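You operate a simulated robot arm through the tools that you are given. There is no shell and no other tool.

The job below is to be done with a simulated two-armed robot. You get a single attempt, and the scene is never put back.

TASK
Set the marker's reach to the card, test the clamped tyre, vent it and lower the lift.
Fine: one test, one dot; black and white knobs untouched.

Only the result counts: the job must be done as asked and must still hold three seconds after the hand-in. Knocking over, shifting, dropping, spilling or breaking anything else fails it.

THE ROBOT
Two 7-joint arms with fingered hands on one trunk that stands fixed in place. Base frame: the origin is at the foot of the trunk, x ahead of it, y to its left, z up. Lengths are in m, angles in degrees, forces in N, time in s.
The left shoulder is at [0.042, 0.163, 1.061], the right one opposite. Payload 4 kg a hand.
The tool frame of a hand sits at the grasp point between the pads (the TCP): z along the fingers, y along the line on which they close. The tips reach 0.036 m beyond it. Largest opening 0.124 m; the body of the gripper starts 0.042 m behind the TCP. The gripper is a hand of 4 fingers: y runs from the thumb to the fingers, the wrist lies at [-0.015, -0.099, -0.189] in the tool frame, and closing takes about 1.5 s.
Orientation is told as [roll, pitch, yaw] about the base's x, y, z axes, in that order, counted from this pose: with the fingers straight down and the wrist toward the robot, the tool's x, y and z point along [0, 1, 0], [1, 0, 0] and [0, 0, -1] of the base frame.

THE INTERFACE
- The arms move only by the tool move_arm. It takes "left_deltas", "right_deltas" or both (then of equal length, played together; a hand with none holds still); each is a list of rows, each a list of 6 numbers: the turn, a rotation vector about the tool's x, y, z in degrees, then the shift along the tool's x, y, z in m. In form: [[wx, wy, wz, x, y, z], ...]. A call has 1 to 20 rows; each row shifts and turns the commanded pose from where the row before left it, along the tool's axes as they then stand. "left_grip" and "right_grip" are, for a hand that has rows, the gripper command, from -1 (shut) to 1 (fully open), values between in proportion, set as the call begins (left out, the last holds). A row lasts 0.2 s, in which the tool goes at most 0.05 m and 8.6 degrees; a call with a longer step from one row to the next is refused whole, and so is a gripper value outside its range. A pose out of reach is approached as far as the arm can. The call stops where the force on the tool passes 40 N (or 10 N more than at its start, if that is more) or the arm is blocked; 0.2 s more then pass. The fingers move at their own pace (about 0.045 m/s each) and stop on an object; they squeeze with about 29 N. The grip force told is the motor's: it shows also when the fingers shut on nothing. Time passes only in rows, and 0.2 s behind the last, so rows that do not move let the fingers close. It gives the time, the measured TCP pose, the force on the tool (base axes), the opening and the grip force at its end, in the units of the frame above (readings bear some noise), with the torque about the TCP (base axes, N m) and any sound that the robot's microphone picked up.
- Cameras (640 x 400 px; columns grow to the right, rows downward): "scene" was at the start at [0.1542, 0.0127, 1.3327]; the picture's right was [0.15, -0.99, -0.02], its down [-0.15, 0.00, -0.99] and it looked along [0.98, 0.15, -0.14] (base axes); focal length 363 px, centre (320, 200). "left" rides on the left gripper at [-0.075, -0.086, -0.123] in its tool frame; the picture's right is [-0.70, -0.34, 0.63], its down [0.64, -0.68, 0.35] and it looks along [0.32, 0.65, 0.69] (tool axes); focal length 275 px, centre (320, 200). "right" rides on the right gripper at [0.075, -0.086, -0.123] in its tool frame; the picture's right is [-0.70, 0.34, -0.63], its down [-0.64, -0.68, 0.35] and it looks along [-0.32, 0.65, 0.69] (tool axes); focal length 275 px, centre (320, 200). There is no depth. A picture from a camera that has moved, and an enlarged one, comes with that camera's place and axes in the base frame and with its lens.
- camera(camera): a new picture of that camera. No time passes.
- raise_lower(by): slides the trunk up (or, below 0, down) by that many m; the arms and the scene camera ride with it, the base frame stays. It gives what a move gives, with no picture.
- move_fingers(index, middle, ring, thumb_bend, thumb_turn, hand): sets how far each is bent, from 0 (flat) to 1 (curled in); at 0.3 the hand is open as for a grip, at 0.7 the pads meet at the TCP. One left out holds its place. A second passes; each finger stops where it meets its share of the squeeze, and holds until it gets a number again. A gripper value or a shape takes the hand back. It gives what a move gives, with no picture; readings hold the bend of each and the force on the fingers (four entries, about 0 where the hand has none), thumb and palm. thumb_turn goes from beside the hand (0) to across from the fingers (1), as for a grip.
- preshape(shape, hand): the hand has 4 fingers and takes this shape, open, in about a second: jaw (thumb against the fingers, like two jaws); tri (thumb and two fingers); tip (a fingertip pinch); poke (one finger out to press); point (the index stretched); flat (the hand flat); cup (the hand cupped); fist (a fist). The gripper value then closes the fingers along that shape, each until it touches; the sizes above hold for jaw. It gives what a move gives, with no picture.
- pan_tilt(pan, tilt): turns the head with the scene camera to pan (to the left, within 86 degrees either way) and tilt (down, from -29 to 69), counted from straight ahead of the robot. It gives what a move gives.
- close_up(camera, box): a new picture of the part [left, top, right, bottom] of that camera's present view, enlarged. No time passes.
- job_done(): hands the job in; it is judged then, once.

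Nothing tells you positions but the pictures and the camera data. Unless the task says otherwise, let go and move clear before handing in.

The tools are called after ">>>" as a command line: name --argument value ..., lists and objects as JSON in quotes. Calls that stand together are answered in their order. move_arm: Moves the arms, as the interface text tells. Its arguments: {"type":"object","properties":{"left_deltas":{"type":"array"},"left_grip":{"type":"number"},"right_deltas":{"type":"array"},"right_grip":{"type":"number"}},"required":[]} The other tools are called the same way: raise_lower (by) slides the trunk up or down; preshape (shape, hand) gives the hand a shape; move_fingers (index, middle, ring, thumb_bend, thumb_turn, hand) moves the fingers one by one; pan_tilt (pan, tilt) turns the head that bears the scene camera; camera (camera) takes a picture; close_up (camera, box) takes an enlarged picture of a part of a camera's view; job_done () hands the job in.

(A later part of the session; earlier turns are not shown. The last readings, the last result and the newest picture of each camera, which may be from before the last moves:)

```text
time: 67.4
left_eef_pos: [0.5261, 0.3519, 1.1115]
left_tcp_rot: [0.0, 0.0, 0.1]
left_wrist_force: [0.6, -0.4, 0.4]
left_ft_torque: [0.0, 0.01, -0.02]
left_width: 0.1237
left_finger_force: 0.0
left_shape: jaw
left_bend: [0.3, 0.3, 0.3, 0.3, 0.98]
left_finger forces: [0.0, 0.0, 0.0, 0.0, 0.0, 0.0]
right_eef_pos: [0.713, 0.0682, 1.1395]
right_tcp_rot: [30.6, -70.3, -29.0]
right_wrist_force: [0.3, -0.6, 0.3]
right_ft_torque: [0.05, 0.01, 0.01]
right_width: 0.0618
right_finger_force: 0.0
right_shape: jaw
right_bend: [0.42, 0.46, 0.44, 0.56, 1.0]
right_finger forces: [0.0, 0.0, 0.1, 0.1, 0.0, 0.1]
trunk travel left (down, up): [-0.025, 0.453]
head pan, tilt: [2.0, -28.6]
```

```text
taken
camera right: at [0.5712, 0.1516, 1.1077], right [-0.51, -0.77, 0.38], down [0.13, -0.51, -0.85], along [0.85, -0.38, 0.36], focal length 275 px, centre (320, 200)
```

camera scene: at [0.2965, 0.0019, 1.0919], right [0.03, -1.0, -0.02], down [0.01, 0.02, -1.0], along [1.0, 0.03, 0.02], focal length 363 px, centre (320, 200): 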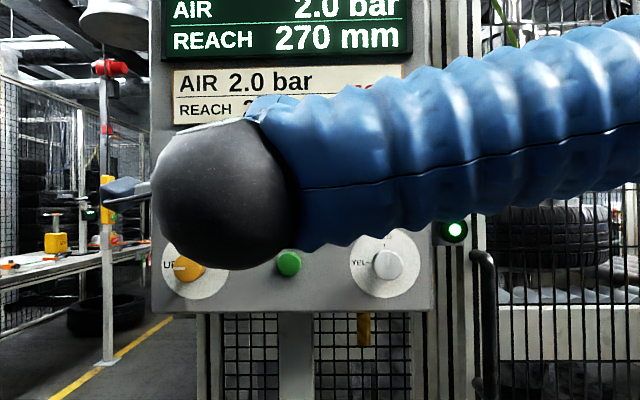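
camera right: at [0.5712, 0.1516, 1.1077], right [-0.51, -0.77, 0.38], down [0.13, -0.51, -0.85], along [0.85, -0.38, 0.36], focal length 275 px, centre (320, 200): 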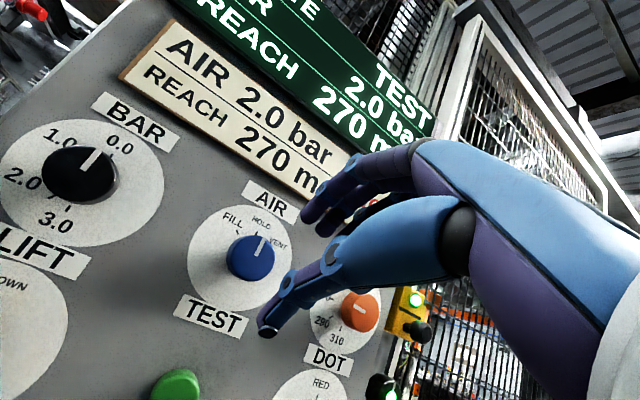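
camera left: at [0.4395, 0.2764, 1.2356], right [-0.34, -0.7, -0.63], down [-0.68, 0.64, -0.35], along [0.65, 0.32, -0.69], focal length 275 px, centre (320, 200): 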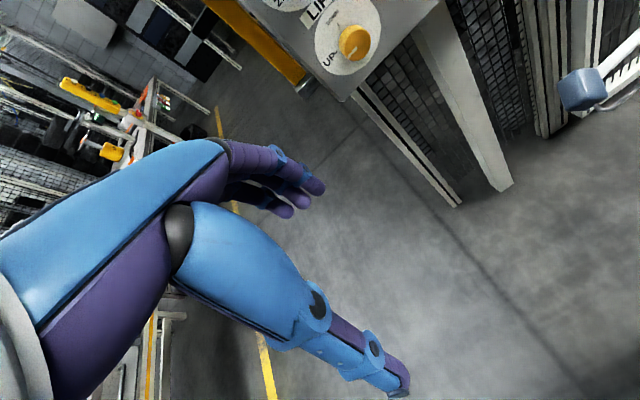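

Still TEST. I keep waiting a few seconds.

>>> move_arm --right_deltas '[[0, 0, 0, 0, 0, 0], [0, 0, 0, 0, 0, 0], [0, 0, 0, 0, 0, 0], [0, 0, 0, 0, 0, 0], [0, 0, 0, 0, 0, 0], [0, 0, 0, 0, 0, 0], [0, 0, 0, 0, 0, 0], [0, 0, 0, 0, 0, 0], [0, 0, 0, 0, 0, 0], [0, 0, 0, 0, 0, 0], [0, 0, 0, 0, 0, 0], [0, 0, 0, 0, 0, 0], [0, 0, 0, 0, 0, 0], [0, 0, 0, 0, 0, 0], [0, 0, 0, 0, 0, 0], [0, 0, 0, 0, 0, 0], [0, 0, 0, 0, 0, 0], [0, 0, 0, 0, 0, 0], [0, 0, 0, 0, 0, 0], [0, 0, 0, 0, 0, 0]]'

>>> camera --camera "right"

```text
time: 71.6
left_eef_pos: [0.5247, 0.351, 1.1123]
left_tcp_rot: [0.0, -0.1, 0.1]
left_wrist_force: [-0.2, 0.4, 0.2]
left_ft_torque: [0.01, 0.02, 0.02]
left_width: 0.1238
left_finger_force: 0.1
left_shape: jaw
left_bend: [0.3, 0.3, 0.3, 0.3, 0.98]
left_finger forces: [0.1, 0.1, 0.0, 0.0, 0.1, 0.0]
right_eef_pos: [0.7143, 0.0686, 1.139]
right_tcp_rot: [30.5, -70.4, -29.0]
right_wrist_force: [1.3, 0.1, 0.7]
right_ft_torque: [0.01, -0.01, 0.0]
right_width: 0.0616
right_finger_force: 0.1
right_shape: jaw
right_bend: [0.42, 0.46, 0.44, 0.56, 1.0]
right_finger forces: [0.1, 0.0, 0.0, 0.0, 0.0, 0.0]
trunk travel left (down, up): [-0.025, 0.453]
head pan, tilt: [2.0, -28.6]
```

```text
taken
camera right: at [0.5712, 0.1515, 1.1077], right [-0.51, -0.77, 0.38], down [0.13, -0.51, -0.85], along [0.85, -0.38, 0.36], focal length 275 px, centre (320, 200)
```

right: 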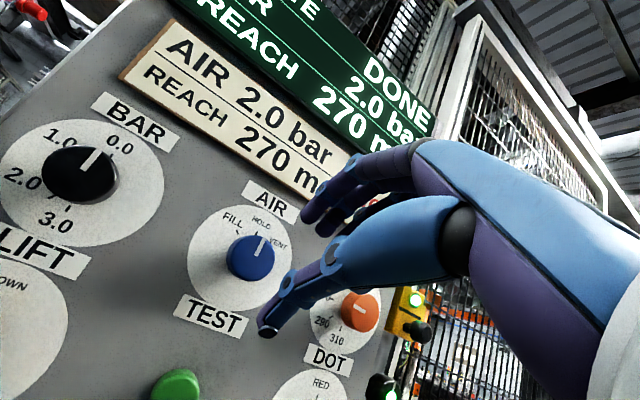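

The state reads DONE, so I can vent. First I check in free space that the hand can roll clockwise another 50 degrees here, then return to roll about +14.

>>> move_arm --right_deltas '[[0, 2.36, 7.64, 0, 0, 0], [0, 2.36, 7.64, 0, 0, 0], [0, 2.36, 7.64, 0, 0, 0], [0, 2.36, 7.64, 0, 0, 0], [0, 2.36, 7.64, 0, 0, 0], [0, 2.36, 7.64, 0, 0, 0], [0, 2.36, 7.64, 0, 0, 0]]'

>>> move_arm --right_deltas '[[0, -2.36, -7.64, 0, 0, 0], [0, -2.36, -7.64, 0, 0, 0], [0, -2.36, -7.64, 0, 0, 0], [0, -2.36, -7.64, 0, 0, 0], [0, -2.36, -7.64, 0, 0, 0], [0, -2.36, -7.64, 0, 0, 0], [0, -0.9, -2.87, 0, 0, 0], [0, 0, 0, 0, 0, 0]]'

```text
time: 73.2
left_eef_pos: [0.5252, 0.3514, 1.1126]
left_tcp_rot: [0.0, -0.1, 0.1]
left_wrist_force: [0.3, 0.6, -0.5]
left_ft_torque: [0.01, -0.01, 0.03]
left_width: 0.124
left_finger_force: 0.0
left_shape: jaw
left_bend: [0.3, 0.3, 0.3, 0.3, 0.98]
left_finger forces: [0.0, 0.0, 0.0, 0.0, 0.0, 0.0]
right_eef_pos: [0.7147, 0.0702, 1.1402]
right_tcp_rot: [82.7, -23.0, -71.2]
right_wrist_force: [-0.4, -0.1, -0.1]
right_ft_torque: [0.03, 0.02, 0.0]
right_width: 0.0615
right_finger_force: 0.1
right_shape: jaw
right_bend: [0.42, 0.46, 0.44, 0.56, 1.0]
right_finger forces: [0.1, 0.0, 0.0, 0.1, 0.1, 0.0]
trunk travel left (down, up): [-0.025, 0.453]
head pan, tilt: [2.0, -28.6]
```

```text
time: 75.0
left_eef_pos: [0.5256, 0.352, 1.1115]
left_tcp_rot: [0.0, 0.0, 0.2]
left_wrist_force: [-1.0, -0.1, 0.5]
left_ft_torque: [0.02, -0.02, -0.03]
left_width: 0.1236
left_finger_force: 0.1
left_shape: jaw
left_bend: [0.3, 0.3, 0.3, 0.3, 0.98]
left_finger forces: [0.0, 0.0, 0.0, 0.0, 0.0, 0.0]
right_eef_pos: [0.7136, 0.0686, 1.1382]
right_tcp_rot: [42.0, -67.7, -39.6]
right_wrist_force: [-0.3, 0.1, 0.6]
right_ft_torque: [-0.01, 0.0, 0.02]
right_width: 0.062
right_finger_force: 0.1
right_shape: jaw
right_bend: [0.42, 0.46, 0.44, 0.56, 1.0]
right_finger forces: [0.0, 0.0, 0.1, 0.0, 0.0, 0.0]
trunk travel left (down, up): [-0.025, 0.453]
head pan, tilt: [2.0, -28.6]
```

Full range confirmed. I approach the blue knob along x from roll +15, stopping short to check.

>>> move_arm --right_deltas '[[0, 0, 0, 0, 0.0064, 0.021], [0, 0, 0, 0, 0.0064, 0.021], [0, 0, 0, 0, 0.0064, 0.021], [0, 0, 0, 0, 0, 0]]'

>>> camera --camera "right"

```text
time: 76.0
left_eef_pos: [0.5252, 0.3514, 1.1119]
left_tcp_rot: [0.0, 0.0, 0.1]
left_wrist_force: [0.1, -0.1, -0.7]
left_ft_torque: [-0.03, -0.02, -0.02]
left_width: 0.1236
left_finger_force: 0.1
left_shape: jaw
left_bend: [0.3, 0.3, 0.3, 0.3, 0.98]
left_finger forces: [0.0, 0.0, 0.0, 0.0, 0.0, 0.0]
right_eef_pos: [0.7795, 0.0683, 1.1395]
right_tcp_rot: [42.2, -67.5, -39.8]
right_wrist_force: [-0.2, -0.4, 0.2]
right_ft_torque: [0.04, -0.01, -0.02]
right_width: 0.0619
right_finger_force: 0.1
right_shape: jaw
right_bend: [0.42, 0.46, 0.44, 0.56, 1.0]
right_finger forces: [0.0, 0.0, 0.0, 0.0, 0.1, 0.0]
trunk travel left (down, up): [-0.025, 0.453]
head pan, tilt: [2.0, -28.6]
```

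```text
taken
camera right: at [0.636, 0.1539, 1.1149], right [-0.51, -0.8, 0.31], down [0.13, -0.43, -0.89], along [0.85, -0.41, 0.32], focal length 275 px, centre (320, 200)
```

right: 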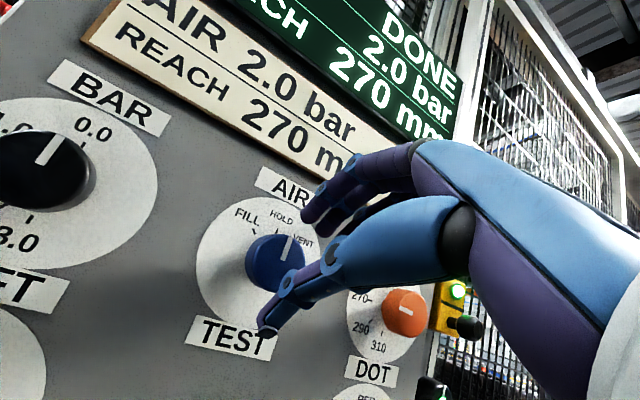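

The blue knob is exactly where predicted between the digits. I advance the rest of the way and close.

>>> move_arm --right_deltas '[[0, 0, 0, 0, 0.0039, 0.0138], [0, 0, 0, 0, 0.0039, 0.0138], [0, 0, 0, 0, 0.0039, 0.0138], [0, 0, 0, 0, 0, 0]]'

>>> camera --camera "right"

```text
time: 77.0
left_eef_pos: [0.5257, 0.3513, 1.1113]
left_tcp_rot: [-0.1, 0.1, 0.1]
left_wrist_force: [-0.4, 0.0, 0.0]
left_ft_torque: [-0.01, 0.03, 0.01]
left_width: 0.1237
left_finger_force: 0.0
left_shape: jaw
left_bend: [0.3, 0.3, 0.3, 0.3, 0.98]
left_finger forces: [0.1, 0.0, 0.0, 0.0, 0.0, 0.0]
right_eef_pos: [0.8212, 0.0684, 1.1364]
right_tcp_rot: [42.1, -67.6, -39.7]
right_wrist_force: [-0.1, -0.1, 0.5]
right_ft_torque: [0.01, -0.02, 0.01]
right_width: 0.0616
right_finger_force: 0.1
right_shape: jaw
right_bend: [0.42, 0.46, 0.44, 0.56, 1.0]
right_finger forces: [0.1, 0.0, 0.0, 0.0, 0.0, 0.1]
trunk travel left (down, up): [-0.025, 0.453]
head pan, tilt: [2.0, -28.6]
```

```text
taken
camera right: at [0.6791, 0.154, 1.112], right [-0.51, -0.8, 0.31], down [0.13, -0.43, -0.89], along [0.85, -0.41, 0.32], focal length 275 px, centre (320, 200)
```

right: 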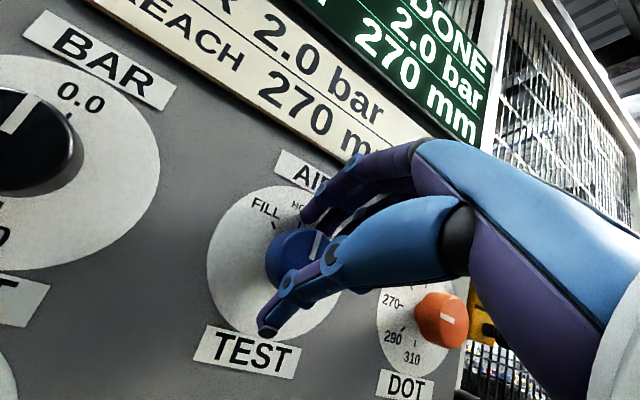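

Well placed with no contact. I close on the blue knob and turn it 46 degrees clockwise to VENT.

>>> move_arm --right_deltas '[[0, 0, 0, 0, 0, 0], [0, 0, 0, 0, 0, 0], [0, 0, 0, 0, 0, 0], [0, 0, 0, 0, 0, 0], [0, 0, 0, 0, 0, 0]]' --right_grip -1

>>> move_arm --right_deltas '[[0, 2.25, 7.36, -0.0011, 0, 0], [0, 2.25, 7.36, -0.0011, 0, 0], [0, 2.25, 7.36, -0.0011, 0, 0], [0, 2.25, 7.36, -0.0011, 0, 0], [0, 2.25, 7.36, -0.0011, 0, 0], [0, 2.25, 7.36, -0.0011, 0, 0], [0, 0, 0, 0, 0, 0]]'

>>> camera --camera "right"

>>> camera --camera "scene"

```text
time: 78.2
left_eef_pos: [0.5256, 0.3519, 1.1128]
left_tcp_rot: [0.1, 0.1, 0.1]
left_wrist_force: [-0.6, 0.5, -0.1]
left_ft_torque: [0.02, 0.04, 0.0]
left_width: 0.1239
left_finger_force: 0.1
left_shape: jaw
left_bend: [0.3, 0.3, 0.3, 0.3, 0.98]
left_finger forces: [0.1, 0.1, 0.0, 0.1, 0.0, 0.1]
right_eef_pos: [0.8227, 0.0693, 1.1362]
right_tcp_rot: [41.9, -67.5, -39.7]
right_wrist_force: [-5.1, 1.3, -6.9]
right_ft_torque: [0.01, 0.47, 0.1]
right_width: 0.0455
right_finger_force: 29.4
right_shape: jaw
right_bend: [0.51, 0.54, 0.58, 0.58, 1.0]
right_finger forces: [15.0, 8.4, 0.0, 0.1, 32.5, 0.0]
trunk travel left (down, up): [-0.025, 0.453]
head pan, tilt: [2.0, -28.6]
```

```text
time: 79.8
left_eef_pos: [0.5255, 0.3521, 1.1117]
left_tcp_rot: [-0.2, 0.0, 0.2]
left_wrist_force: [-0.8, -0.5, 0.8]
left_ft_torque: [0.01, -0.02, 0.02]
left_width: 0.1238
left_finger_force: 0.0
left_shape: jaw
left_bend: [0.3, 0.3, 0.3, 0.3, 0.98]
left_finger forces: [0.0, 0.1, 0.1, 0.0, 0.0, 0.0]
right_eef_pos: [0.8216, 0.0637, 1.1343]
right_tcp_rot: [80.8, -27.4, -70.6]
right_wrist_force: [-9.6, 6.4, -7.1]
right_ft_torque: [0.02, 0.38, 0.5]
right_width: 0.0455
right_finger_force: 28.7
right_shape: jaw
right_bend: [0.52, 0.55, 0.58, 0.57, 1.0]
right_finger forces: [14.4, 8.2, 0.0, 0.1, 36.4, 0.0]
trunk travel left (down, up): [-0.025, 0.453]
head pan, tilt: [2.0, -28.6]
```

```text
taken
camera right: at [0.6795, 0.1427, 1.1782], right [-0.51, -0.78, -0.36], down [0.13, 0.35, -0.93], along [0.85, -0.52, -0.07], focal length 275 px, centre (320, 200)
```

right: 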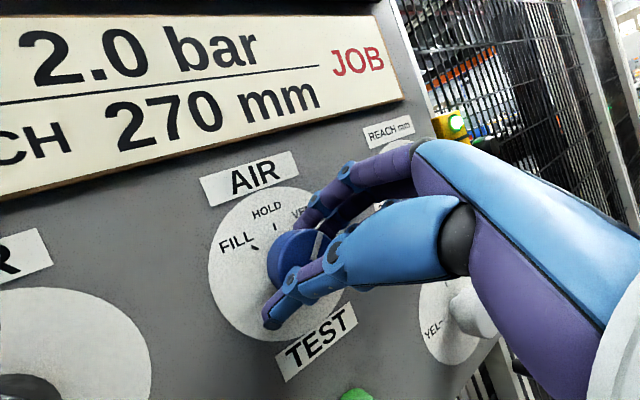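

```text
taken
camera scene: at [0.2962, 0.0024, 1.092], right [0.03, -1.0, -0.02], down [0.02, 0.02, -1.0], along [1.0, 0.03, 0.02], focal length 363 px, centre (320, 200)
```

scene: 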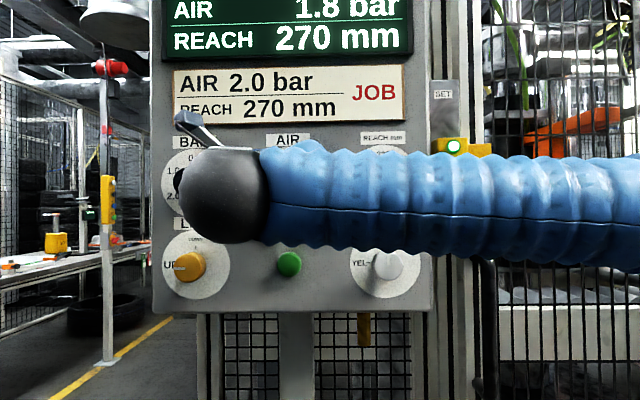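

Air is falling (1.8 bar). I release and back straight out while it vents.

>>> move_arm --right_deltas '[[0, 0, 0, 0, 0, 0], [0, 0, 0, 0, 0, 0]]' --right_grip 0.1

>>> move_arm --right_deltas '[[0, 0, 0, 0, -0.0088, -0.0287], [0, 0, 0, 0, -0.0088, -0.0287], [0, 0, 0, 0, -0.0088, -0.0287], [0, 0, 0, 0, -0.0088, -0.0287], [0, 0, 0, 0, 0, 0]]'

>>> camera --camera "right"

>>> camera --camera "scene"

```text
time: 80.4
left_eef_pos: [0.5264, 0.3516, 1.1118]
left_tcp_rot: [-0.1, 0.0, 0.0]
left_wrist_force: [-0.9, -0.1, 0.0]
left_ft_torque: [0.02, 0.0, 0.0]
left_width: 0.1238
left_finger_force: 0.1
left_shape: jaw
left_bend: [0.3, 0.3, 0.3, 0.3, 0.98]
left_finger forces: [0.0, 0.0, 0.1, 0.0, 0.0, 0.1]
right_eef_pos: [0.8219, 0.0627, 1.1346]
right_tcp_rot: [80.7, -27.5, -70.8]
right_wrist_force: [-3.0, -0.5, -0.1]
right_ft_torque: [-0.02, -0.07, -0.08]
right_width: 0.0675
right_finger_force: 0.0
right_shape: jaw
right_bend: [0.4, 0.44, 0.42, 0.54, 1.0]
right_finger forces: [3.2, 0.0, 0.0, 0.0, 0.1, 0.0]
trunk travel left (down, up): [-0.025, 0.453]
head pan, tilt: [2.0, -28.6]
```

```text
time: 81.6
left_eef_pos: [0.5272, 0.3508, 1.1124]
left_tcp_rot: [0.0, 0.1, 0.2]
left_wrist_force: [-0.5, -0.7, 0.2]
left_ft_torque: [0.02, 0.05, -0.01]
left_width: 0.1237
left_finger_force: 0.1
left_shape: jaw
left_bend: [0.3, 0.3, 0.3, 0.3, 0.98]
left_finger forces: [0.0, 0.0, 0.0, 0.0, 0.1, 0.0]
right_eef_pos: [0.7031, 0.0643, 1.1311]
right_tcp_rot: [80.6, -27.6, -70.5]
right_wrist_force: [0.8, 0.2, -0.3]
right_ft_torque: [-0.01, -0.02, -0.01]
right_width: 0.0682
right_finger_force: 0.1
right_shape: jaw
right_bend: [0.4, 0.44, 0.42, 0.54, 0.99]
right_finger forces: [0.0, 0.1, 0.1, 0.1, 0.0, 0.0]
trunk travel left (down, up): [-0.025, 0.453]
head pan, tilt: [2.0, -28.6]
```

```text
taken
camera right: at [0.5602, 0.1422, 1.175], right [-0.51, -0.78, -0.36], down [0.13, 0.35, -0.93], along [0.85, -0.52, -0.08], focal length 275 px, centre (320, 200)
```

right: 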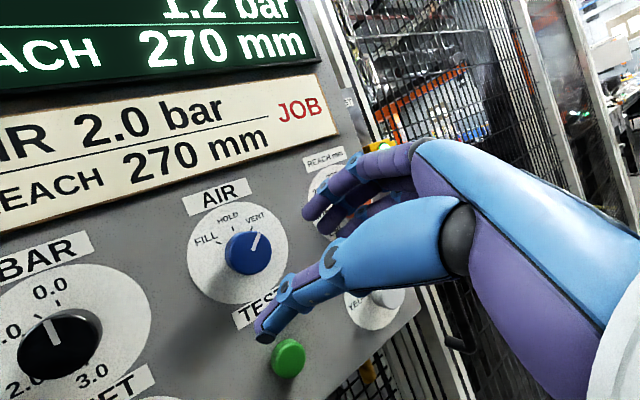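

```text
taken
camera scene: at [0.2971, 0.0018, 1.0914], right [0.03, -1.0, -0.02], down [0.01, 0.02, -1.0], along [1.0, 0.03, 0.01], focal length 363 px, centre (320, 200)
```

scene: 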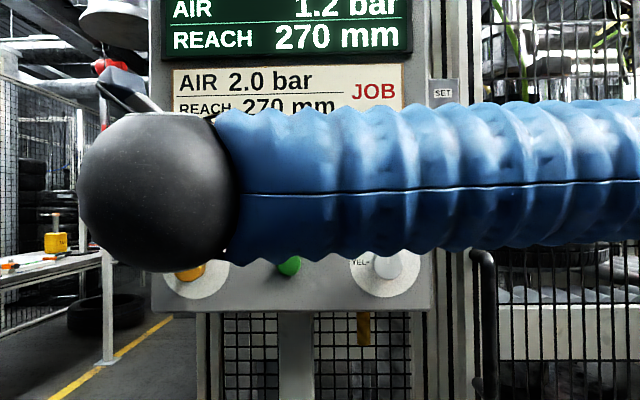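

Venting continues (1.2 bar) and the blue pointer is on VENT. Meanwhile I move the right hand in front of the yellow LIFT knob, at about (y=0.222, z=1.002), staying well back.

>>> move_arm --right_deltas '[[0, 0, 0, -0.0073, -0.0366, 0.0114], [0, 0, 0, -0.0073, -0.0366, 0.0114], [0, 0, 0, -0.0073, -0.0366, 0.0114], [0, 0, 0, -0.0073, -0.0366, 0.0114], [0, 0, 0, -0.0073, -0.0366, 0.0114], [0, 0, 0, 0, 0, 0]]'

>>> camera --camera "right"

>>> camera --camera "scene"

```text
time: 83.0
left_eef_pos: [0.5262, 0.3514, 1.1122]
left_tcp_rot: [0.1, 0.0, 0.1]
left_wrist_force: [0.0, 0.0, -0.5]
left_ft_torque: [-0.02, 0.02, 0.02]
left_width: 0.1242
left_finger_force: 0.1
left_shape: jaw
left_bend: [0.3, 0.3, 0.3, 0.3, 0.98]
left_finger forces: [0.1, 0.0, 0.0, 0.0, 0.1, 0.1]
right_eef_pos: [0.7028, 0.2132, 1.0094]
right_tcp_rot: [80.9, -27.6, -70.6]
right_wrist_force: [-0.8, -0.1, -0.5]
right_ft_torque: [0.0, -0.01, -0.03]
right_width: 0.0681
right_finger_force: 0.1
right_shape: jaw
right_bend: [0.4, 0.44, 0.42, 0.54, 0.99]
right_finger forces: [0.0, 0.1, 0.1, 0.0, 0.1, 0.1]
trunk travel left (down, up): [-0.025, 0.453]
head pan, tilt: [2.0, -28.6]
```

```text
taken
camera right: at [0.5594, 0.2918, 1.053], right [-0.51, -0.78, -0.36], down [0.13, 0.35, -0.93], along [0.85, -0.52, -0.07], focal length 275 px, centre (320, 200)
```

right: 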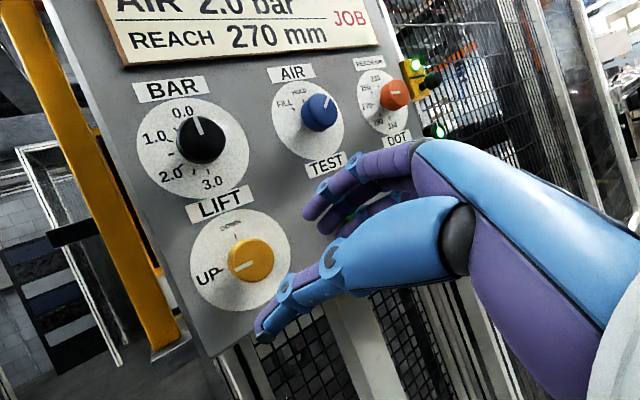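

```text
taken
camera scene: at [0.2962, 0.0017, 1.0921], right [0.03, -1.0, -0.02], down [0.02, 0.02, -1.0], along [1.0, 0.03, 0.02], focal length 363 px, centre (320, 200)
```

scene: 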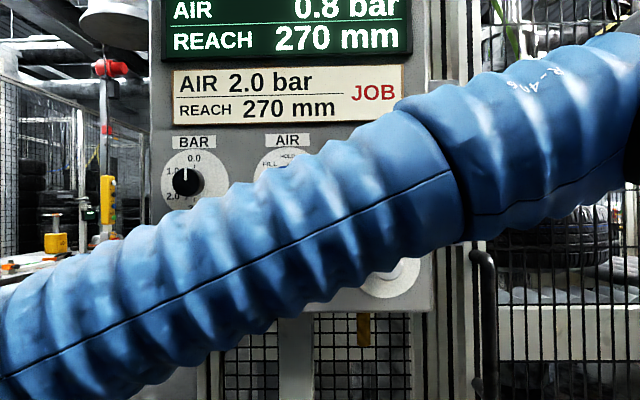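

Air is 0.8 bar and falling. I move the left arm further left for clearance and test the roll range of the right hand in front of the yellow knob.

>>> move_arm --left_deltas '[[0, 0, 0, 0.02, 0, 0], [0, 0, 0, 0.02, 0, 0], [0, 0, 0, 0.02, 0, 0], [0, 0, 0, 0.02, 0, 0], [0, 0, 0, 0.02, 0, 0], [0, 0, 0, 0, 0, 0]]' --right_deltas '[[0, -2.36, -7.64, 0, 0, 0], [0, -2.36, -7.64, 0, 0, 0], [0, -2.36, -7.64, 0, 0, 0], [0, -2.36, -7.64, 0, 0, 0], [0, -2.36, -7.64, 0, 0, 0], [0, -2.36, -7.64, 0, 0, 0]]'

>>> camera --camera "right"

```text
time: 84.4
left_eef_pos: [0.5248, 0.4512, 1.111]
left_tcp_rot: [0.0, 0.0, 0.1]
left_wrist_force: [-0.2, -1.0, -0.3]
left_ft_torque: [0.01, 0.02, 0.01]
left_width: 0.1238
left_finger_force: 0.0
left_shape: jaw
left_bend: [0.3, 0.3, 0.3, 0.3, 0.98]
left_finger forces: [0.0, 0.0, 0.0, 0.1, 0.1, 0.0]
right_eef_pos: [0.704, 0.2134, 1.0087]
right_tcp_rot: [37.9, -68.6, -36.0]
right_wrist_force: [0.4, -0.1, 0.2]
right_ft_torque: [0.01, -0.02, -0.02]
right_width: 0.0679
right_finger_force: 0.0
right_shape: jaw
right_bend: [0.4, 0.44, 0.42, 0.54, 0.99]
right_finger forces: [0.1, 0.1, 0.1, 0.1, 0.0, 0.0]
trunk travel left (down, up): [-0.025, 0.453]
head pan, tilt: [2.0, -28.6]
```

```text
taken
camera right: at [0.5607, 0.2983, 0.9818], right [-0.51, -0.79, 0.34], down [0.13, -0.46, -0.88], along [0.85, -0.4, 0.34], focal length 275 px, centre (320, 200)
```

right: 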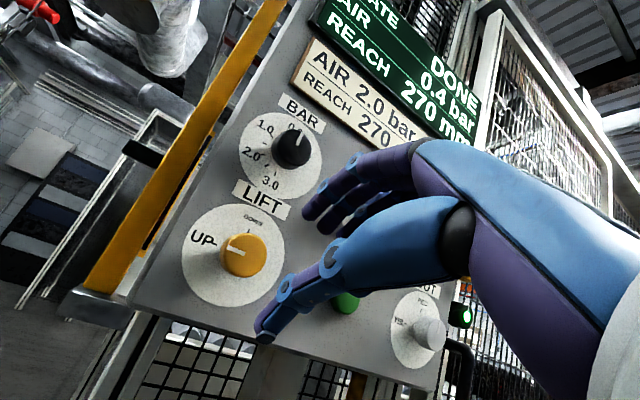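

The air reads 0.4 bar and the roll range is fine here. I approach the yellow knob along its axis at roll +13, stopping just before it.

>>> move_arm --right_deltas '[[0, 0, 0, 0.0018, 0.0061, 0.0193], [0, 0, 0, 0.0018, 0.0061, 0.0193], [0, 0, 0, 0.0018, 0.0061, 0.0193], [0, 0, 0, 0.0018, 0.0061, 0.0193], [0, 0, 0, 0, 0, 0]]' --right_grip 0.0

>>> camera --camera "right"

```text
time: 85.6
left_eef_pos: [0.5256, 0.4522, 1.1118]
left_tcp_rot: [0.1, 0.1, 0.0]
left_wrist_force: [0.4, 0.5, -0.9]
left_ft_torque: [0.01, 0.0, 0.01]
left_width: 0.1238
left_finger_force: 0.0
left_shape: jaw
left_bend: [0.3, 0.3, 0.3, 0.3, 0.98]
left_finger forces: [0.1, 0.0, 0.1, 0.1, 0.0, 0.0]
right_eef_pos: [0.785, 0.2205, 1.0103]
right_tcp_rot: [38.2, -68.6, -36.2]
right_wrist_force: [0.1, 0.4, 0.7]
right_ft_torque: [0.01, 0.0, 0.02]
right_width: 0.0623
right_finger_force: 0.1
right_shape: jaw
right_bend: [0.42, 0.45, 0.44, 0.56, 1.0]
right_finger forces: [0.1, 0.0, 0.0, 0.0, 0.1, 0.0]
trunk travel left (down, up): [-0.025, 0.453]
head pan, tilt: [2.0, -28.6]
```

```text
taken
camera right: at [0.641, 0.3051, 0.9825], right [-0.51, -0.79, 0.34], down [0.13, -0.46, -0.88], along [0.85, -0.4, 0.33], focal length 275 px, centre (320, 200)
```

right: 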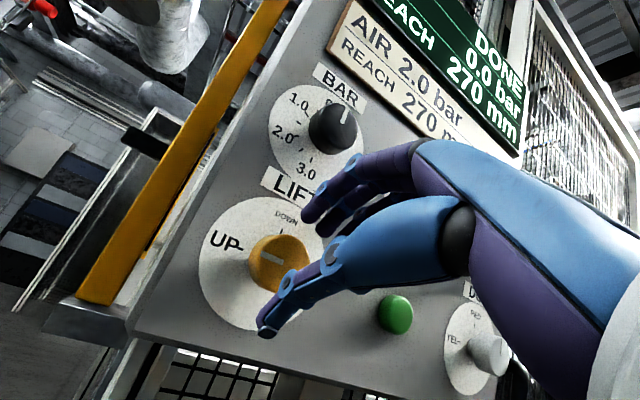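

Air is 0.0 bar, state DONE, and the yellow knob is framed like the blue one was. I advance the last 37 mm.

>>> move_arm --right_deltas '[[0, 0, 0, 0, 0.0037, 0.0119], [0, 0, 0, 0, 0.0037, 0.0119], [0, 0, 0, 0, 0.0037, 0.0119], [0, 0, 0, 0, 0, 0]]'

>>> camera --camera "right"

```text
time: 86.6
left_eef_pos: [0.5248, 0.4519, 1.1124]
left_tcp_rot: [0.1, 0.0, 0.1]
left_wrist_force: [-0.2, -0.9, 0.3]
left_ft_torque: [-0.02, 0.01, 0.02]
left_width: 0.1238
left_finger_force: 0.0
left_shape: jaw
left_bend: [0.3, 0.3, 0.3, 0.3, 0.98]
left_finger forces: [0.1, 0.1, 0.1, 0.1, 0.0, 0.1]
right_eef_pos: [0.822, 0.2197, 1.0124]
right_tcp_rot: [38.1, -68.6, -36.1]
right_wrist_force: [-2.0, 0.3, -1.2]
right_ft_torque: [0.0, 0.1, 0.0]
right_width: 0.0633
right_finger_force: 0.1
right_shape: jaw
right_bend: [0.42, 0.45, 0.44, 0.55, 1.0]
right_finger forces: [0.0, 0.0, 0.0, 0.1, 2.8, 0.0]
trunk travel left (down, up): [-0.025, 0.453]
head pan, tilt: [2.0, -28.6]
```

```text
taken
camera right: at [0.6789, 0.3045, 0.9853], right [-0.51, -0.79, 0.34], down [0.13, -0.46, -0.88], along [0.85, -0.4, 0.33], focal length 275 px, centre (320, 200)
```

right: 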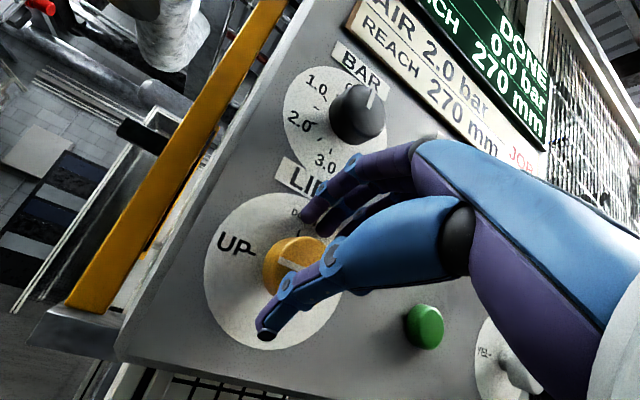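

In place with a light thumb touch. I close and turn 50 degrees clockwise.

>>> move_arm --right_deltas '[[0, 0, 0, 0, 0, 0], [0, 0, 0, 0, 0, 0], [0, 0, 0, 0, 0, 0], [0, 0, 0, 0, 0, 0], [0, 0, 0, 0, 0, 0]]' --right_grip -1

>>> move_arm --right_deltas '[[0, 2.4, 7.94, -0.0012, 0, 0], [0, 2.4, 7.94, -0.0012, 0, 0], [0, 2.4, 7.94, -0.0012, 0, 0], [0, 2.4, 7.94, -0.0012, 0, 0], [0, 2.4, 7.94, -0.0012, 0, 0], [0, 2.4, 7.94, -0.0012, 0, 0], [0, 0, 0, 0, 0, 0]]'

>>> camera --camera "right"

>>> camera --camera "scene"

```text
time: 87.8
left_eef_pos: [0.5246, 0.451, 1.1122]
left_tcp_rot: [0.0, 0.0, 0.1]
left_wrist_force: [0.3, 0.3, -0.8]
left_ft_torque: [0.01, 0.01, -0.02]
left_width: 0.1237
left_finger_force: 0.0
left_shape: jaw
left_bend: [0.3, 0.3, 0.3, 0.3, 0.98]
left_finger forces: [0.1, 0.0, 0.0, 0.0, 0.0, 0.0]
right_eef_pos: [0.8209, 0.2193, 1.0123]
right_tcp_rot: [38.1, -68.6, -36.1]
right_wrist_force: [-7.9, 0.5, -2.2]
right_ft_torque: [0.04, 0.24, 0.05]
right_width: 0.045
right_finger_force: 29.0
right_shape: jaw
right_bend: [0.56, 0.57, 0.63, 0.56, 1.0]
right_finger forces: [14.4, 8.7, 0.1, 0.1, 28.9, 0.0]
trunk travel left (down, up): [-0.025, 0.453]
head pan, tilt: [2.0, -28.6]
```

```text
time: 89.4
left_eef_pos: [0.5251, 0.4498, 1.1131]
left_tcp_rot: [0.0, -0.1, 0.0]
left_wrist_force: [-0.2, -0.7, 0.1]
left_ft_torque: [0.03, 0.01, 0.02]
left_width: 0.124
left_finger_force: 0.1
left_shape: jaw
left_bend: [0.3, 0.3, 0.3, 0.3, 0.98]
left_finger forces: [0.0, 0.0, 0.0, 0.1, 0.0, 0.0]
right_eef_pos: [0.821, 0.2139, 1.0101]
right_tcp_rot: [81.3, -25.7, -71.0]
right_wrist_force: [-14.5, -9.3, 1.8]
right_ft_torque: [-0.05, 0.11, 0.01]
right_width: 0.0439
right_finger_force: 29.3
right_shape: jaw
right_bend: [0.56, 0.56, 0.63, 0.56, 1.0]
right_finger forces: [17.4, 11.4, 0.2, 0.0, 29.7, 0.0]
trunk travel left (down, up): [-0.025, 0.453]
head pan, tilt: [2.0, -28.6]
```

```text
taken
camera right: at [0.679, 0.2901, 1.0553], right [-0.51, -0.77, -0.39], down [0.13, 0.38, -0.92], along [0.85, -0.52, -0.09], focal length 275 px, centre (320, 200)
```

right: 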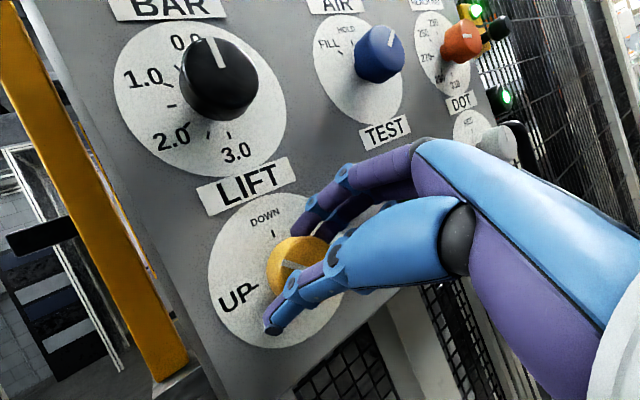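

```text
taken
camera scene: at [0.2953, 0.0012, 1.0923], right [0.03, -1.0, -0.02], down [0.02, 0.02, -1.0], along [1.0, 0.03, 0.02], focal length 363 px, centre (320, 200)
```

scene: 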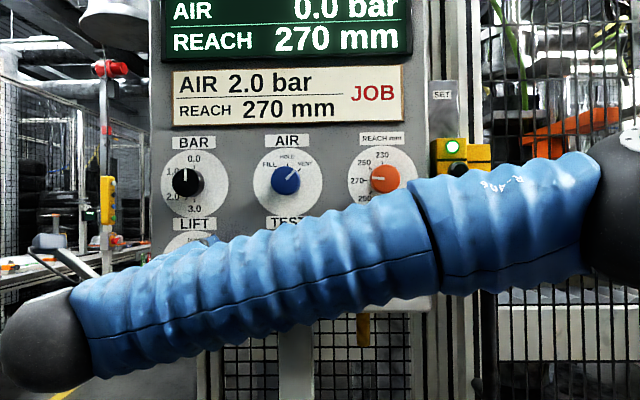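

About 50 degrees done. I release, back off, roll back and regrip for the remaining 40 degrees.

>>> move_arm --right_deltas '[[0, 0, 0, 0, 0, 0], [0, 0, 0, 0, 0, 0]]' --right_grip 0.05

>>> move_arm --right_deltas '[[0, 0, 0, 0, -0.0088, -0.0287], [0, 0, 0, 0, -0.0088, -0.0287], [0, -2.36, -7.64, 0, 0, 0], [0, -2.36, -7.64, 0, 0, 0], [0, -2.36, -7.64, 0, 0, 0], [0, -2.36, -7.64, 0, 0, 0], [0, -2.36, -7.64, 0, 0, 0], [0, -2.36, -7.64, 0, 0, 0], [0, 0, 0, 0, 0, 0]]'

>>> camera --camera "right"

```text
time: 90.0
left_eef_pos: [0.5251, 0.4513, 1.1131]
left_tcp_rot: [0.0, 0.0, 0.0]
left_wrist_force: [-0.3, -0.2, 0.1]
left_ft_torque: [0.0, -0.01, -0.02]
left_width: 0.1238
left_finger_force: 0.0
left_shape: jaw
left_bend: [0.3, 0.3, 0.3, 0.3, 0.98]
left_finger forces: [0.0, 0.1, 0.0, 0.1, 0.1, 0.1]
right_eef_pos: [0.8228, 0.2131, 1.0076]
right_tcp_rot: [81.2, -25.8, -71.1]
right_wrist_force: [-0.7, -0.4, -0.1]
right_ft_torque: [-0.02, -0.01, -0.02]
right_width: 0.0647
right_finger_force: 0.2
right_shape: jaw
right_bend: [0.41, 0.45, 0.43, 0.55, 1.0]
right_finger forces: [0.5, 0.1, 0.1, 0.0, 0.0, 0.2]
trunk travel left (down, up): [-0.025, 0.453]
head pan, tilt: [2.0, -28.6]
```

```text
time: 92.0
left_eef_pos: [0.5253, 0.4515, 1.1119]
left_tcp_rot: [0.0, 0.0, 0.1]
left_wrist_force: [0.0, 0.9, -0.4]
left_ft_torque: [0.0, -0.01, -0.01]
left_width: 0.124
left_finger_force: 0.0
left_shape: jaw
left_bend: [0.3, 0.3, 0.3, 0.3, 0.98]
left_finger forces: [0.0, 0.1, 0.0, 0.0, 0.0, 0.1]
right_eef_pos: [0.7627, 0.2159, 1.0064]
right_tcp_rot: [41.4, -67.3, -39.4]
right_wrist_force: [0.1, -0.5, 0.1]
right_ft_torque: [0.01, 0.0, 0.0]
right_width: 0.0647
right_finger_force: 0.2
right_shape: jaw
right_bend: [0.41, 0.45, 0.43, 0.55, 1.0]
right_finger forces: [0.0, 0.0, 0.0, 0.1, 0.0, 0.0]
trunk travel left (down, up): [-0.025, 0.453]
head pan, tilt: [2.0, -28.6]
```

```text
taken
camera right: at [0.6198, 0.3014, 0.9826], right [-0.51, -0.8, 0.32], down [0.12, -0.43, -0.89], along [0.85, -0.41, 0.32], focal length 275 px, centre (320, 200)
```

right: 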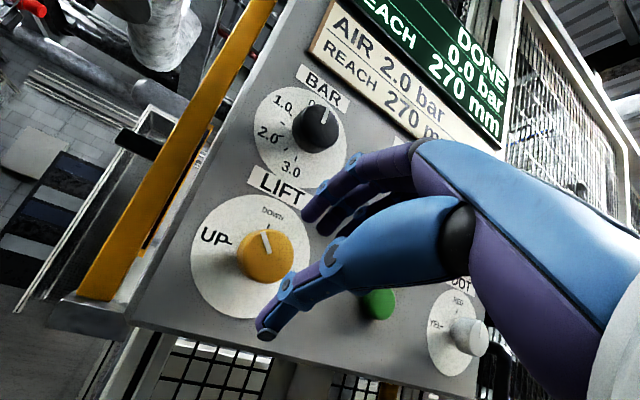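

The LIFT pointer is about 35 degrees short of DOWN. I go back in, regrip and turn 38 degrees.

>>> move_arm --right_deltas '[[0, 0, 0, 0.0012, 0.0056, 0.0138], [0, 0, 0, 0.0012, 0.0056, 0.0138], [0, 0, 0, 0.0012, 0.0055, 0.0138], [0, 0, 0, 0.0011, 0.0055, 0.0138], [0, 0, 0, 0, 0, 0]]' --right_grip 0.0

>>> move_arm --right_deltas '[[0, 0, 0, 0, 0, 0], [0, 0, 0, 0, 0, 0], [0, 0, 0, 0, 0, 0], [0, 0, 0, 0, 0, 0], [0, 0, 0, 0, 0, 0]]' --right_grip -1

>>> move_arm --right_deltas '[[0, 2.22, 7.27, -0.0011, 0, 0], [0, 2.22, 7.27, -0.0011, 0, 0], [0, 2.22, 7.27, -0.0011, 0, 0], [0, 2.22, 7.27, -0.0011, 0, 0], [0, 2.22, 7.27, -0.0011, 0, 0], [0, 0, 0, 0, 0, 0]]'

>>> camera --camera "right"

>>> camera --camera "scene"

```text
time: 93.2
left_eef_pos: [0.5244, 0.451, 1.1123]
left_tcp_rot: [0.0, 0.0, 0.1]
left_wrist_force: [0.0, -0.4, 0.0]
left_ft_torque: [-0.01, 0.02, 0.01]
left_width: 0.1237
left_finger_force: 0.0
left_shape: jaw
left_bend: [0.3, 0.3, 0.3, 0.3, 0.98]
left_finger forces: [0.0, 0.0, 0.0, 0.0, 0.1, 0.0]
right_eef_pos: [0.8189, 0.2177, 1.0148]
right_tcp_rot: [41.6, -67.4, -39.6]
right_wrist_force: [-2.7, 0.4, -0.3]
right_ft_torque: [0.01, 0.1, 0.02]
right_width: 0.0634
right_finger_force: 0.1
right_shape: jaw
right_bend: [0.42, 0.45, 0.44, 0.55, 1.0]
right_finger forces: [0.1, 0.1, 0.0, 0.0, 2.2, 0.0]
trunk travel left (down, up): [-0.025, 0.453]
head pan, tilt: [2.0, -28.6]
```

```text
time: 94.4
left_eef_pos: [0.525, 0.4523, 1.1129]
left_tcp_rot: [0.0, 0.0, 0.1]
left_wrist_force: [-0.3, 0.4, -0.7]
left_ft_torque: [-0.02, -0.02, -0.03]
left_width: 0.1238
left_finger_force: 0.1
left_shape: jaw
left_bend: [0.3, 0.3, 0.3, 0.3, 0.98]
left_finger forces: [0.0, 0.0, 0.0, 0.0, 0.0, 0.0]
right_eef_pos: [0.8199, 0.2189, 1.0149]
right_tcp_rot: [41.6, -67.4, -39.5]
right_wrist_force: [-9.4, 0.8, -1.2]
right_ft_torque: [0.03, 0.23, 0.07]
right_width: 0.042
right_finger_force: 29.4
right_shape: jaw
right_bend: [0.58, 0.59, 0.65, 0.56, 1.0]
right_finger forces: [12.8, 8.4, 0.0, 0.0, 27.7, 0.0]
trunk travel left (down, up): [-0.025, 0.453]
head pan, tilt: [2.0, -28.6]
```

```text
time: 95.8
left_eef_pos: [0.5231, 0.4509, 1.1135]
left_tcp_rot: [0.0, -0.1, 0.0]
left_wrist_force: [-0.7, 0.8, -0.5]
left_ft_torque: [0.01, 0.01, -0.01]
left_width: 0.1238
left_finger_force: 0.1
left_shape: jaw
left_bend: [0.3, 0.3, 0.3, 0.3, 0.98]
left_finger forces: [0.1, 0.1, 0.0, 0.1, 0.1, 0.1]
right_eef_pos: [0.8185, 0.2129, 1.0123]
right_tcp_rot: [77.4, -35.1, -69.2]
right_wrist_force: [-19.8, -10.1, -0.8]
right_ft_torque: [-0.14, 0.25, -0.08]
right_width: 0.0414
right_finger_force: 29.1
right_shape: jaw
right_bend: [0.58, 0.58, 0.65, 0.56, 1.0]
right_finger forces: [13.4, 14.5, 0.1, 0.0, 30.0, 0.1]
trunk travel left (down, up): [-0.025, 0.453]
head pan, tilt: [2.0, -28.6]
```

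```text
taken
camera right: at [0.677, 0.2968, 1.0454], right [-0.51, -0.82, -0.25], down [0.13, 0.21, -0.97], along [0.85, -0.53, 0.0], focal length 275 px, centre (320, 200)
```

right: 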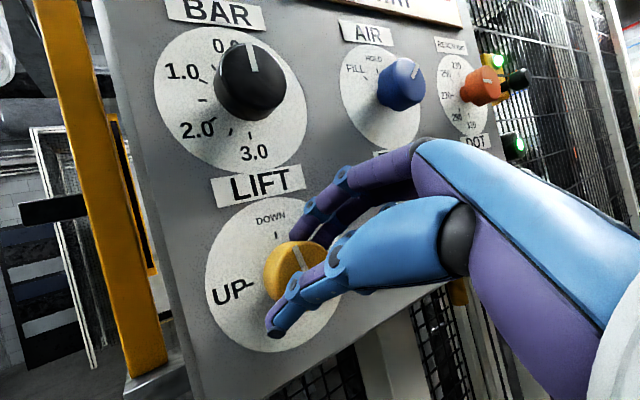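

```text
taken
camera scene: at [0.2952, 0.0012, 1.0923], right [0.03, -1.0, -0.02], down [0.02, 0.02, -1.0], along [1.0, 0.03, 0.02], focal length 363 px, centre (320, 200)
```

scene: 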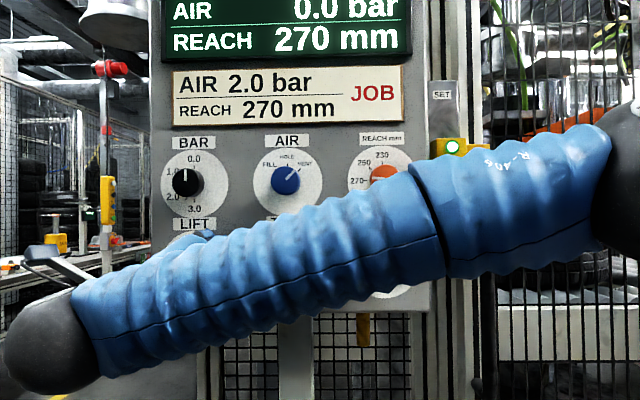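

The pointer looks close to DOWN. I zoom in to see how far it still has to go.

>>> close_up --camera "right" --box '[200, 190, 360, 350]'

>>> close_up --camera "right" --box '[160, 20, 320, 180]'

```text
2.50 times, centred on (280, 270) of right
camera zoom: at [0.677, 0.2968, 1.0454], right [-0.51, -0.82, -0.25], down [0.13, 0.21, -0.97], along [0.85, -0.53, 0.0], focal length 688 px, centre (420, 25)
```

zoom: 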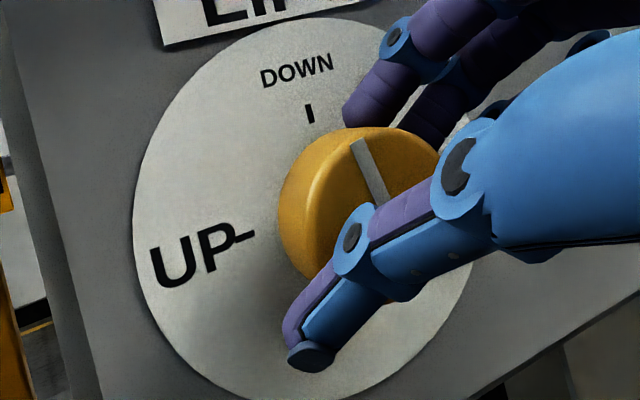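

```text
2.50 times, centred on (240, 100) of right
camera zoom: at [0.677, 0.2968, 1.0454], right [-0.51, -0.82, -0.25], down [0.13, 0.21, -0.97], along [0.85, -0.53, 0.0], focal length 688 px, centre (520, 450)
```

zoom: 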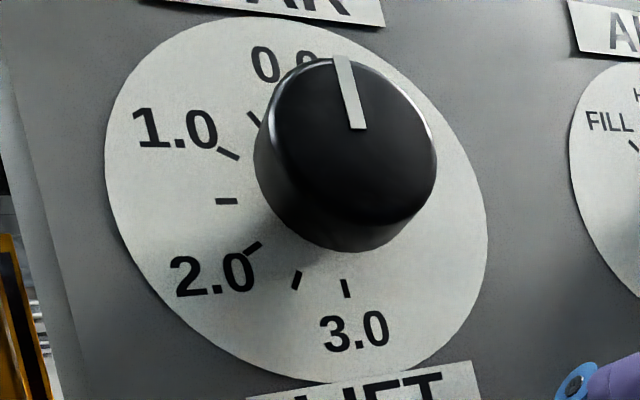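

About 10 degrees remain. I turn that much more while easing off the panel slightly.

>>> move_arm --right_deltas '[[0, 1.6, 5.2, -0.0008, -0.0003, -0.001], [0, 1.6, 5.2, -0.0008, -0.0003, -0.001], [0, 0, 0, 0, 0, 0], [0, 0, 0, 0, 0, 0]]'

>>> close_up --camera "right" --box '[200, 190, 360, 350]'

>>> camera --camera "scene"

```text
time: 96.8
left_eef_pos: [0.5247, 0.4506, 1.1123]
left_tcp_rot: [0.0, 0.0, -0.1]
left_wrist_force: [0.4, 0.0, 0.1]
left_ft_torque: [-0.02, 0.03, -0.02]
left_width: 0.1237
left_finger_force: 0.1
left_shape: jaw
left_bend: [0.3, 0.3, 0.3, 0.3, 0.98]
left_finger forces: [0.0, 0.0, 0.1, 0.1, 0.1, 0.0]
right_eef_pos: [0.8187, 0.2107, 1.0112]
right_tcp_rot: [81.5, -24.9, -71.2]
right_wrist_force: [-14.4, -15.0, -3.6]
right_ft_torque: [-0.2, 0.22, -0.29]
right_width: 0.0411
right_finger_force: 29.0
right_shape: jaw
right_bend: [0.58, 0.58, 0.65, 0.57, 1.0]
right_finger forces: [15.1, 14.4, 3.8, 0.0, 27.1, 0.1]
trunk travel left (down, up): [-0.025, 0.453]
head pan, tilt: [2.0, -28.6]
```

```text
2.50 times, centred on (280, 270) of right
camera zoom: at [0.6765, 0.288, 1.0586], right [-0.51, -0.76, -0.4], down [0.13, 0.39, -0.91], along [0.85, -0.52, -0.1], focal length 688 px, centre (420, 25)
```

zoom: 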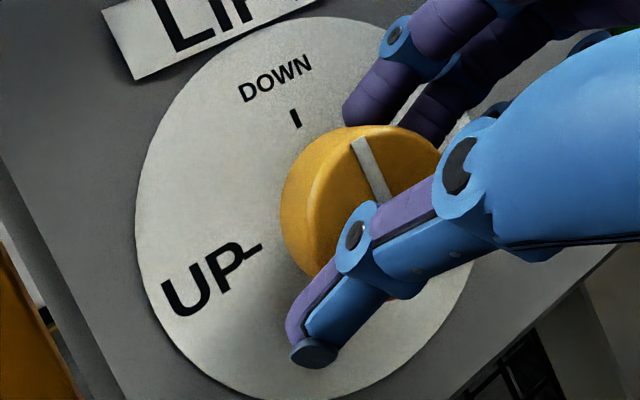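

```text
taken
camera scene: at [0.2958, 0.001, 1.092], right [0.03, -1.0, -0.02], down [0.02, 0.02, -1.0], along [1.0, 0.03, 0.02], focal length 363 px, centre (320, 200)
```

scene: 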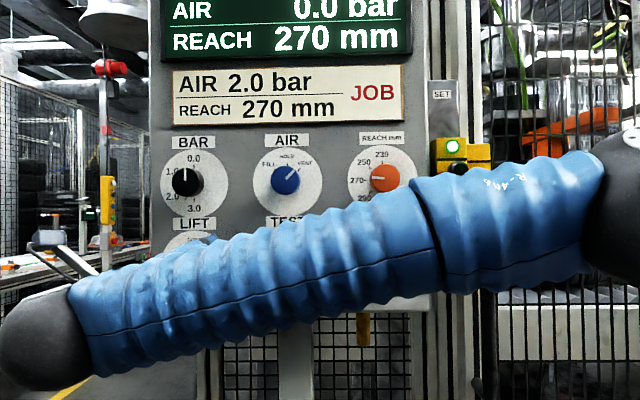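

The pointer now lines up with DOWN. I release and back straight out, then check.

>>> move_arm --right_deltas '[[0, 0, 0, 0, 0, 0], [0, 0, 0, 0, 0, 0], [0, 0, 0, 0, 0, 0]]' --right_grip 0.05

>>> move_arm --right_deltas '[[0, 0, 0, 0, -0.0088, -0.0287], [0, 0, 0, 0, -0.0088, -0.0287], [0, 0, 0, 0, -0.0088, -0.0287], [0, 0, 0, 0, -0.0088, -0.0287], [0, 0, 0, 0, 0, 0]]'

>>> camera --camera "right"

>>> camera --camera "scene"

```text
time: 97.6
left_eef_pos: [0.5255, 0.4524, 1.112]
left_tcp_rot: [0.0, 0.0, 0.2]
left_wrist_force: [0.1, 0.1, 1.0]
left_ft_torque: [-0.01, -0.02, -0.02]
left_width: 0.1237
left_finger_force: 0.0
left_shape: jaw
left_bend: [0.3, 0.3, 0.3, 0.3, 0.98]
left_finger forces: [0.0, 0.0, 0.1, 0.0, 0.0, 0.1]
right_eef_pos: [0.819, 0.213, 1.0108]
right_tcp_rot: [81.5, -24.9, -71.2]
right_wrist_force: [0.2, -0.2, -0.3]
right_ft_torque: [-0.03, -0.01, 0.02]
right_width: 0.0646
right_finger_force: 0.1
right_shape: jaw
right_bend: [0.41, 0.45, 0.43, 0.55, 1.0]
right_finger forces: [0.1, 0.0, 0.0, 0.0, 0.0, 0.0]
trunk travel left (down, up): [-0.025, 0.453]
head pan, tilt: [2.0, -28.6]
```

```text
time: 98.8
left_eef_pos: [0.5263, 0.4513, 1.1102]
left_tcp_rot: [0.0, 0.1, -0.1]
left_wrist_force: [0.1, -0.1, -0.1]
left_ft_torque: [0.0, -0.01, -0.03]
left_width: 0.1241
left_finger_force: 0.0
left_shape: jaw
left_bend: [0.3, 0.3, 0.3, 0.3, 0.98]
left_finger forces: [0.0, 0.0, 0.0, 0.0, 0.0, 0.0]
right_eef_pos: [0.7002, 0.2126, 1.0108]
right_tcp_rot: [81.3, -24.8, -71.3]
right_wrist_force: [0.1, -0.1, -0.7]
right_ft_torque: [0.0, -0.05, 0.01]
right_width: 0.0647
right_finger_force: 0.1
right_shape: jaw
right_bend: [0.41, 0.45, 0.43, 0.55, 1.0]
right_finger forces: [0.1, 0.1, 0.1, 0.0, 0.0, 0.1]
trunk travel left (down, up): [-0.025, 0.453]
head pan, tilt: [2.0, -28.6]
```

```text
taken
camera right: at [0.5579, 0.2891, 1.0583], right [-0.51, -0.76, -0.4], down [0.13, 0.39, -0.91], along [0.85, -0.52, -0.1], focal length 275 px, centre (320, 200)
```

right: 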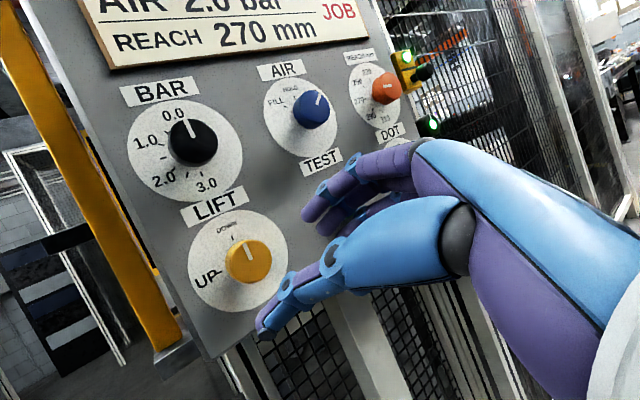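

```text
taken
camera scene: at [0.2974, 0.002, 1.0912], right [0.03, -1.0, -0.02], down [0.01, 0.02, -1.0], along [1.0, 0.03, 0.01], focal length 363 px, centre (320, 200)
```

scene: 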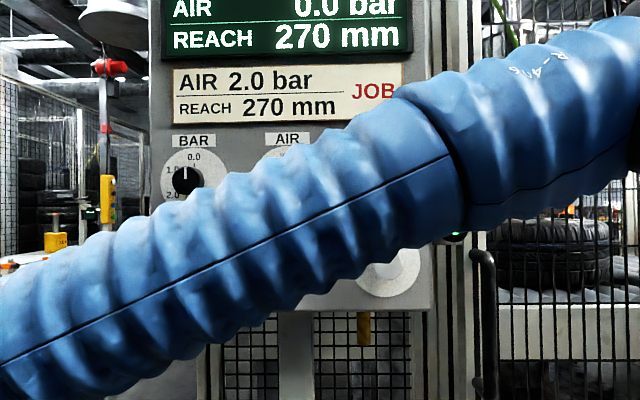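

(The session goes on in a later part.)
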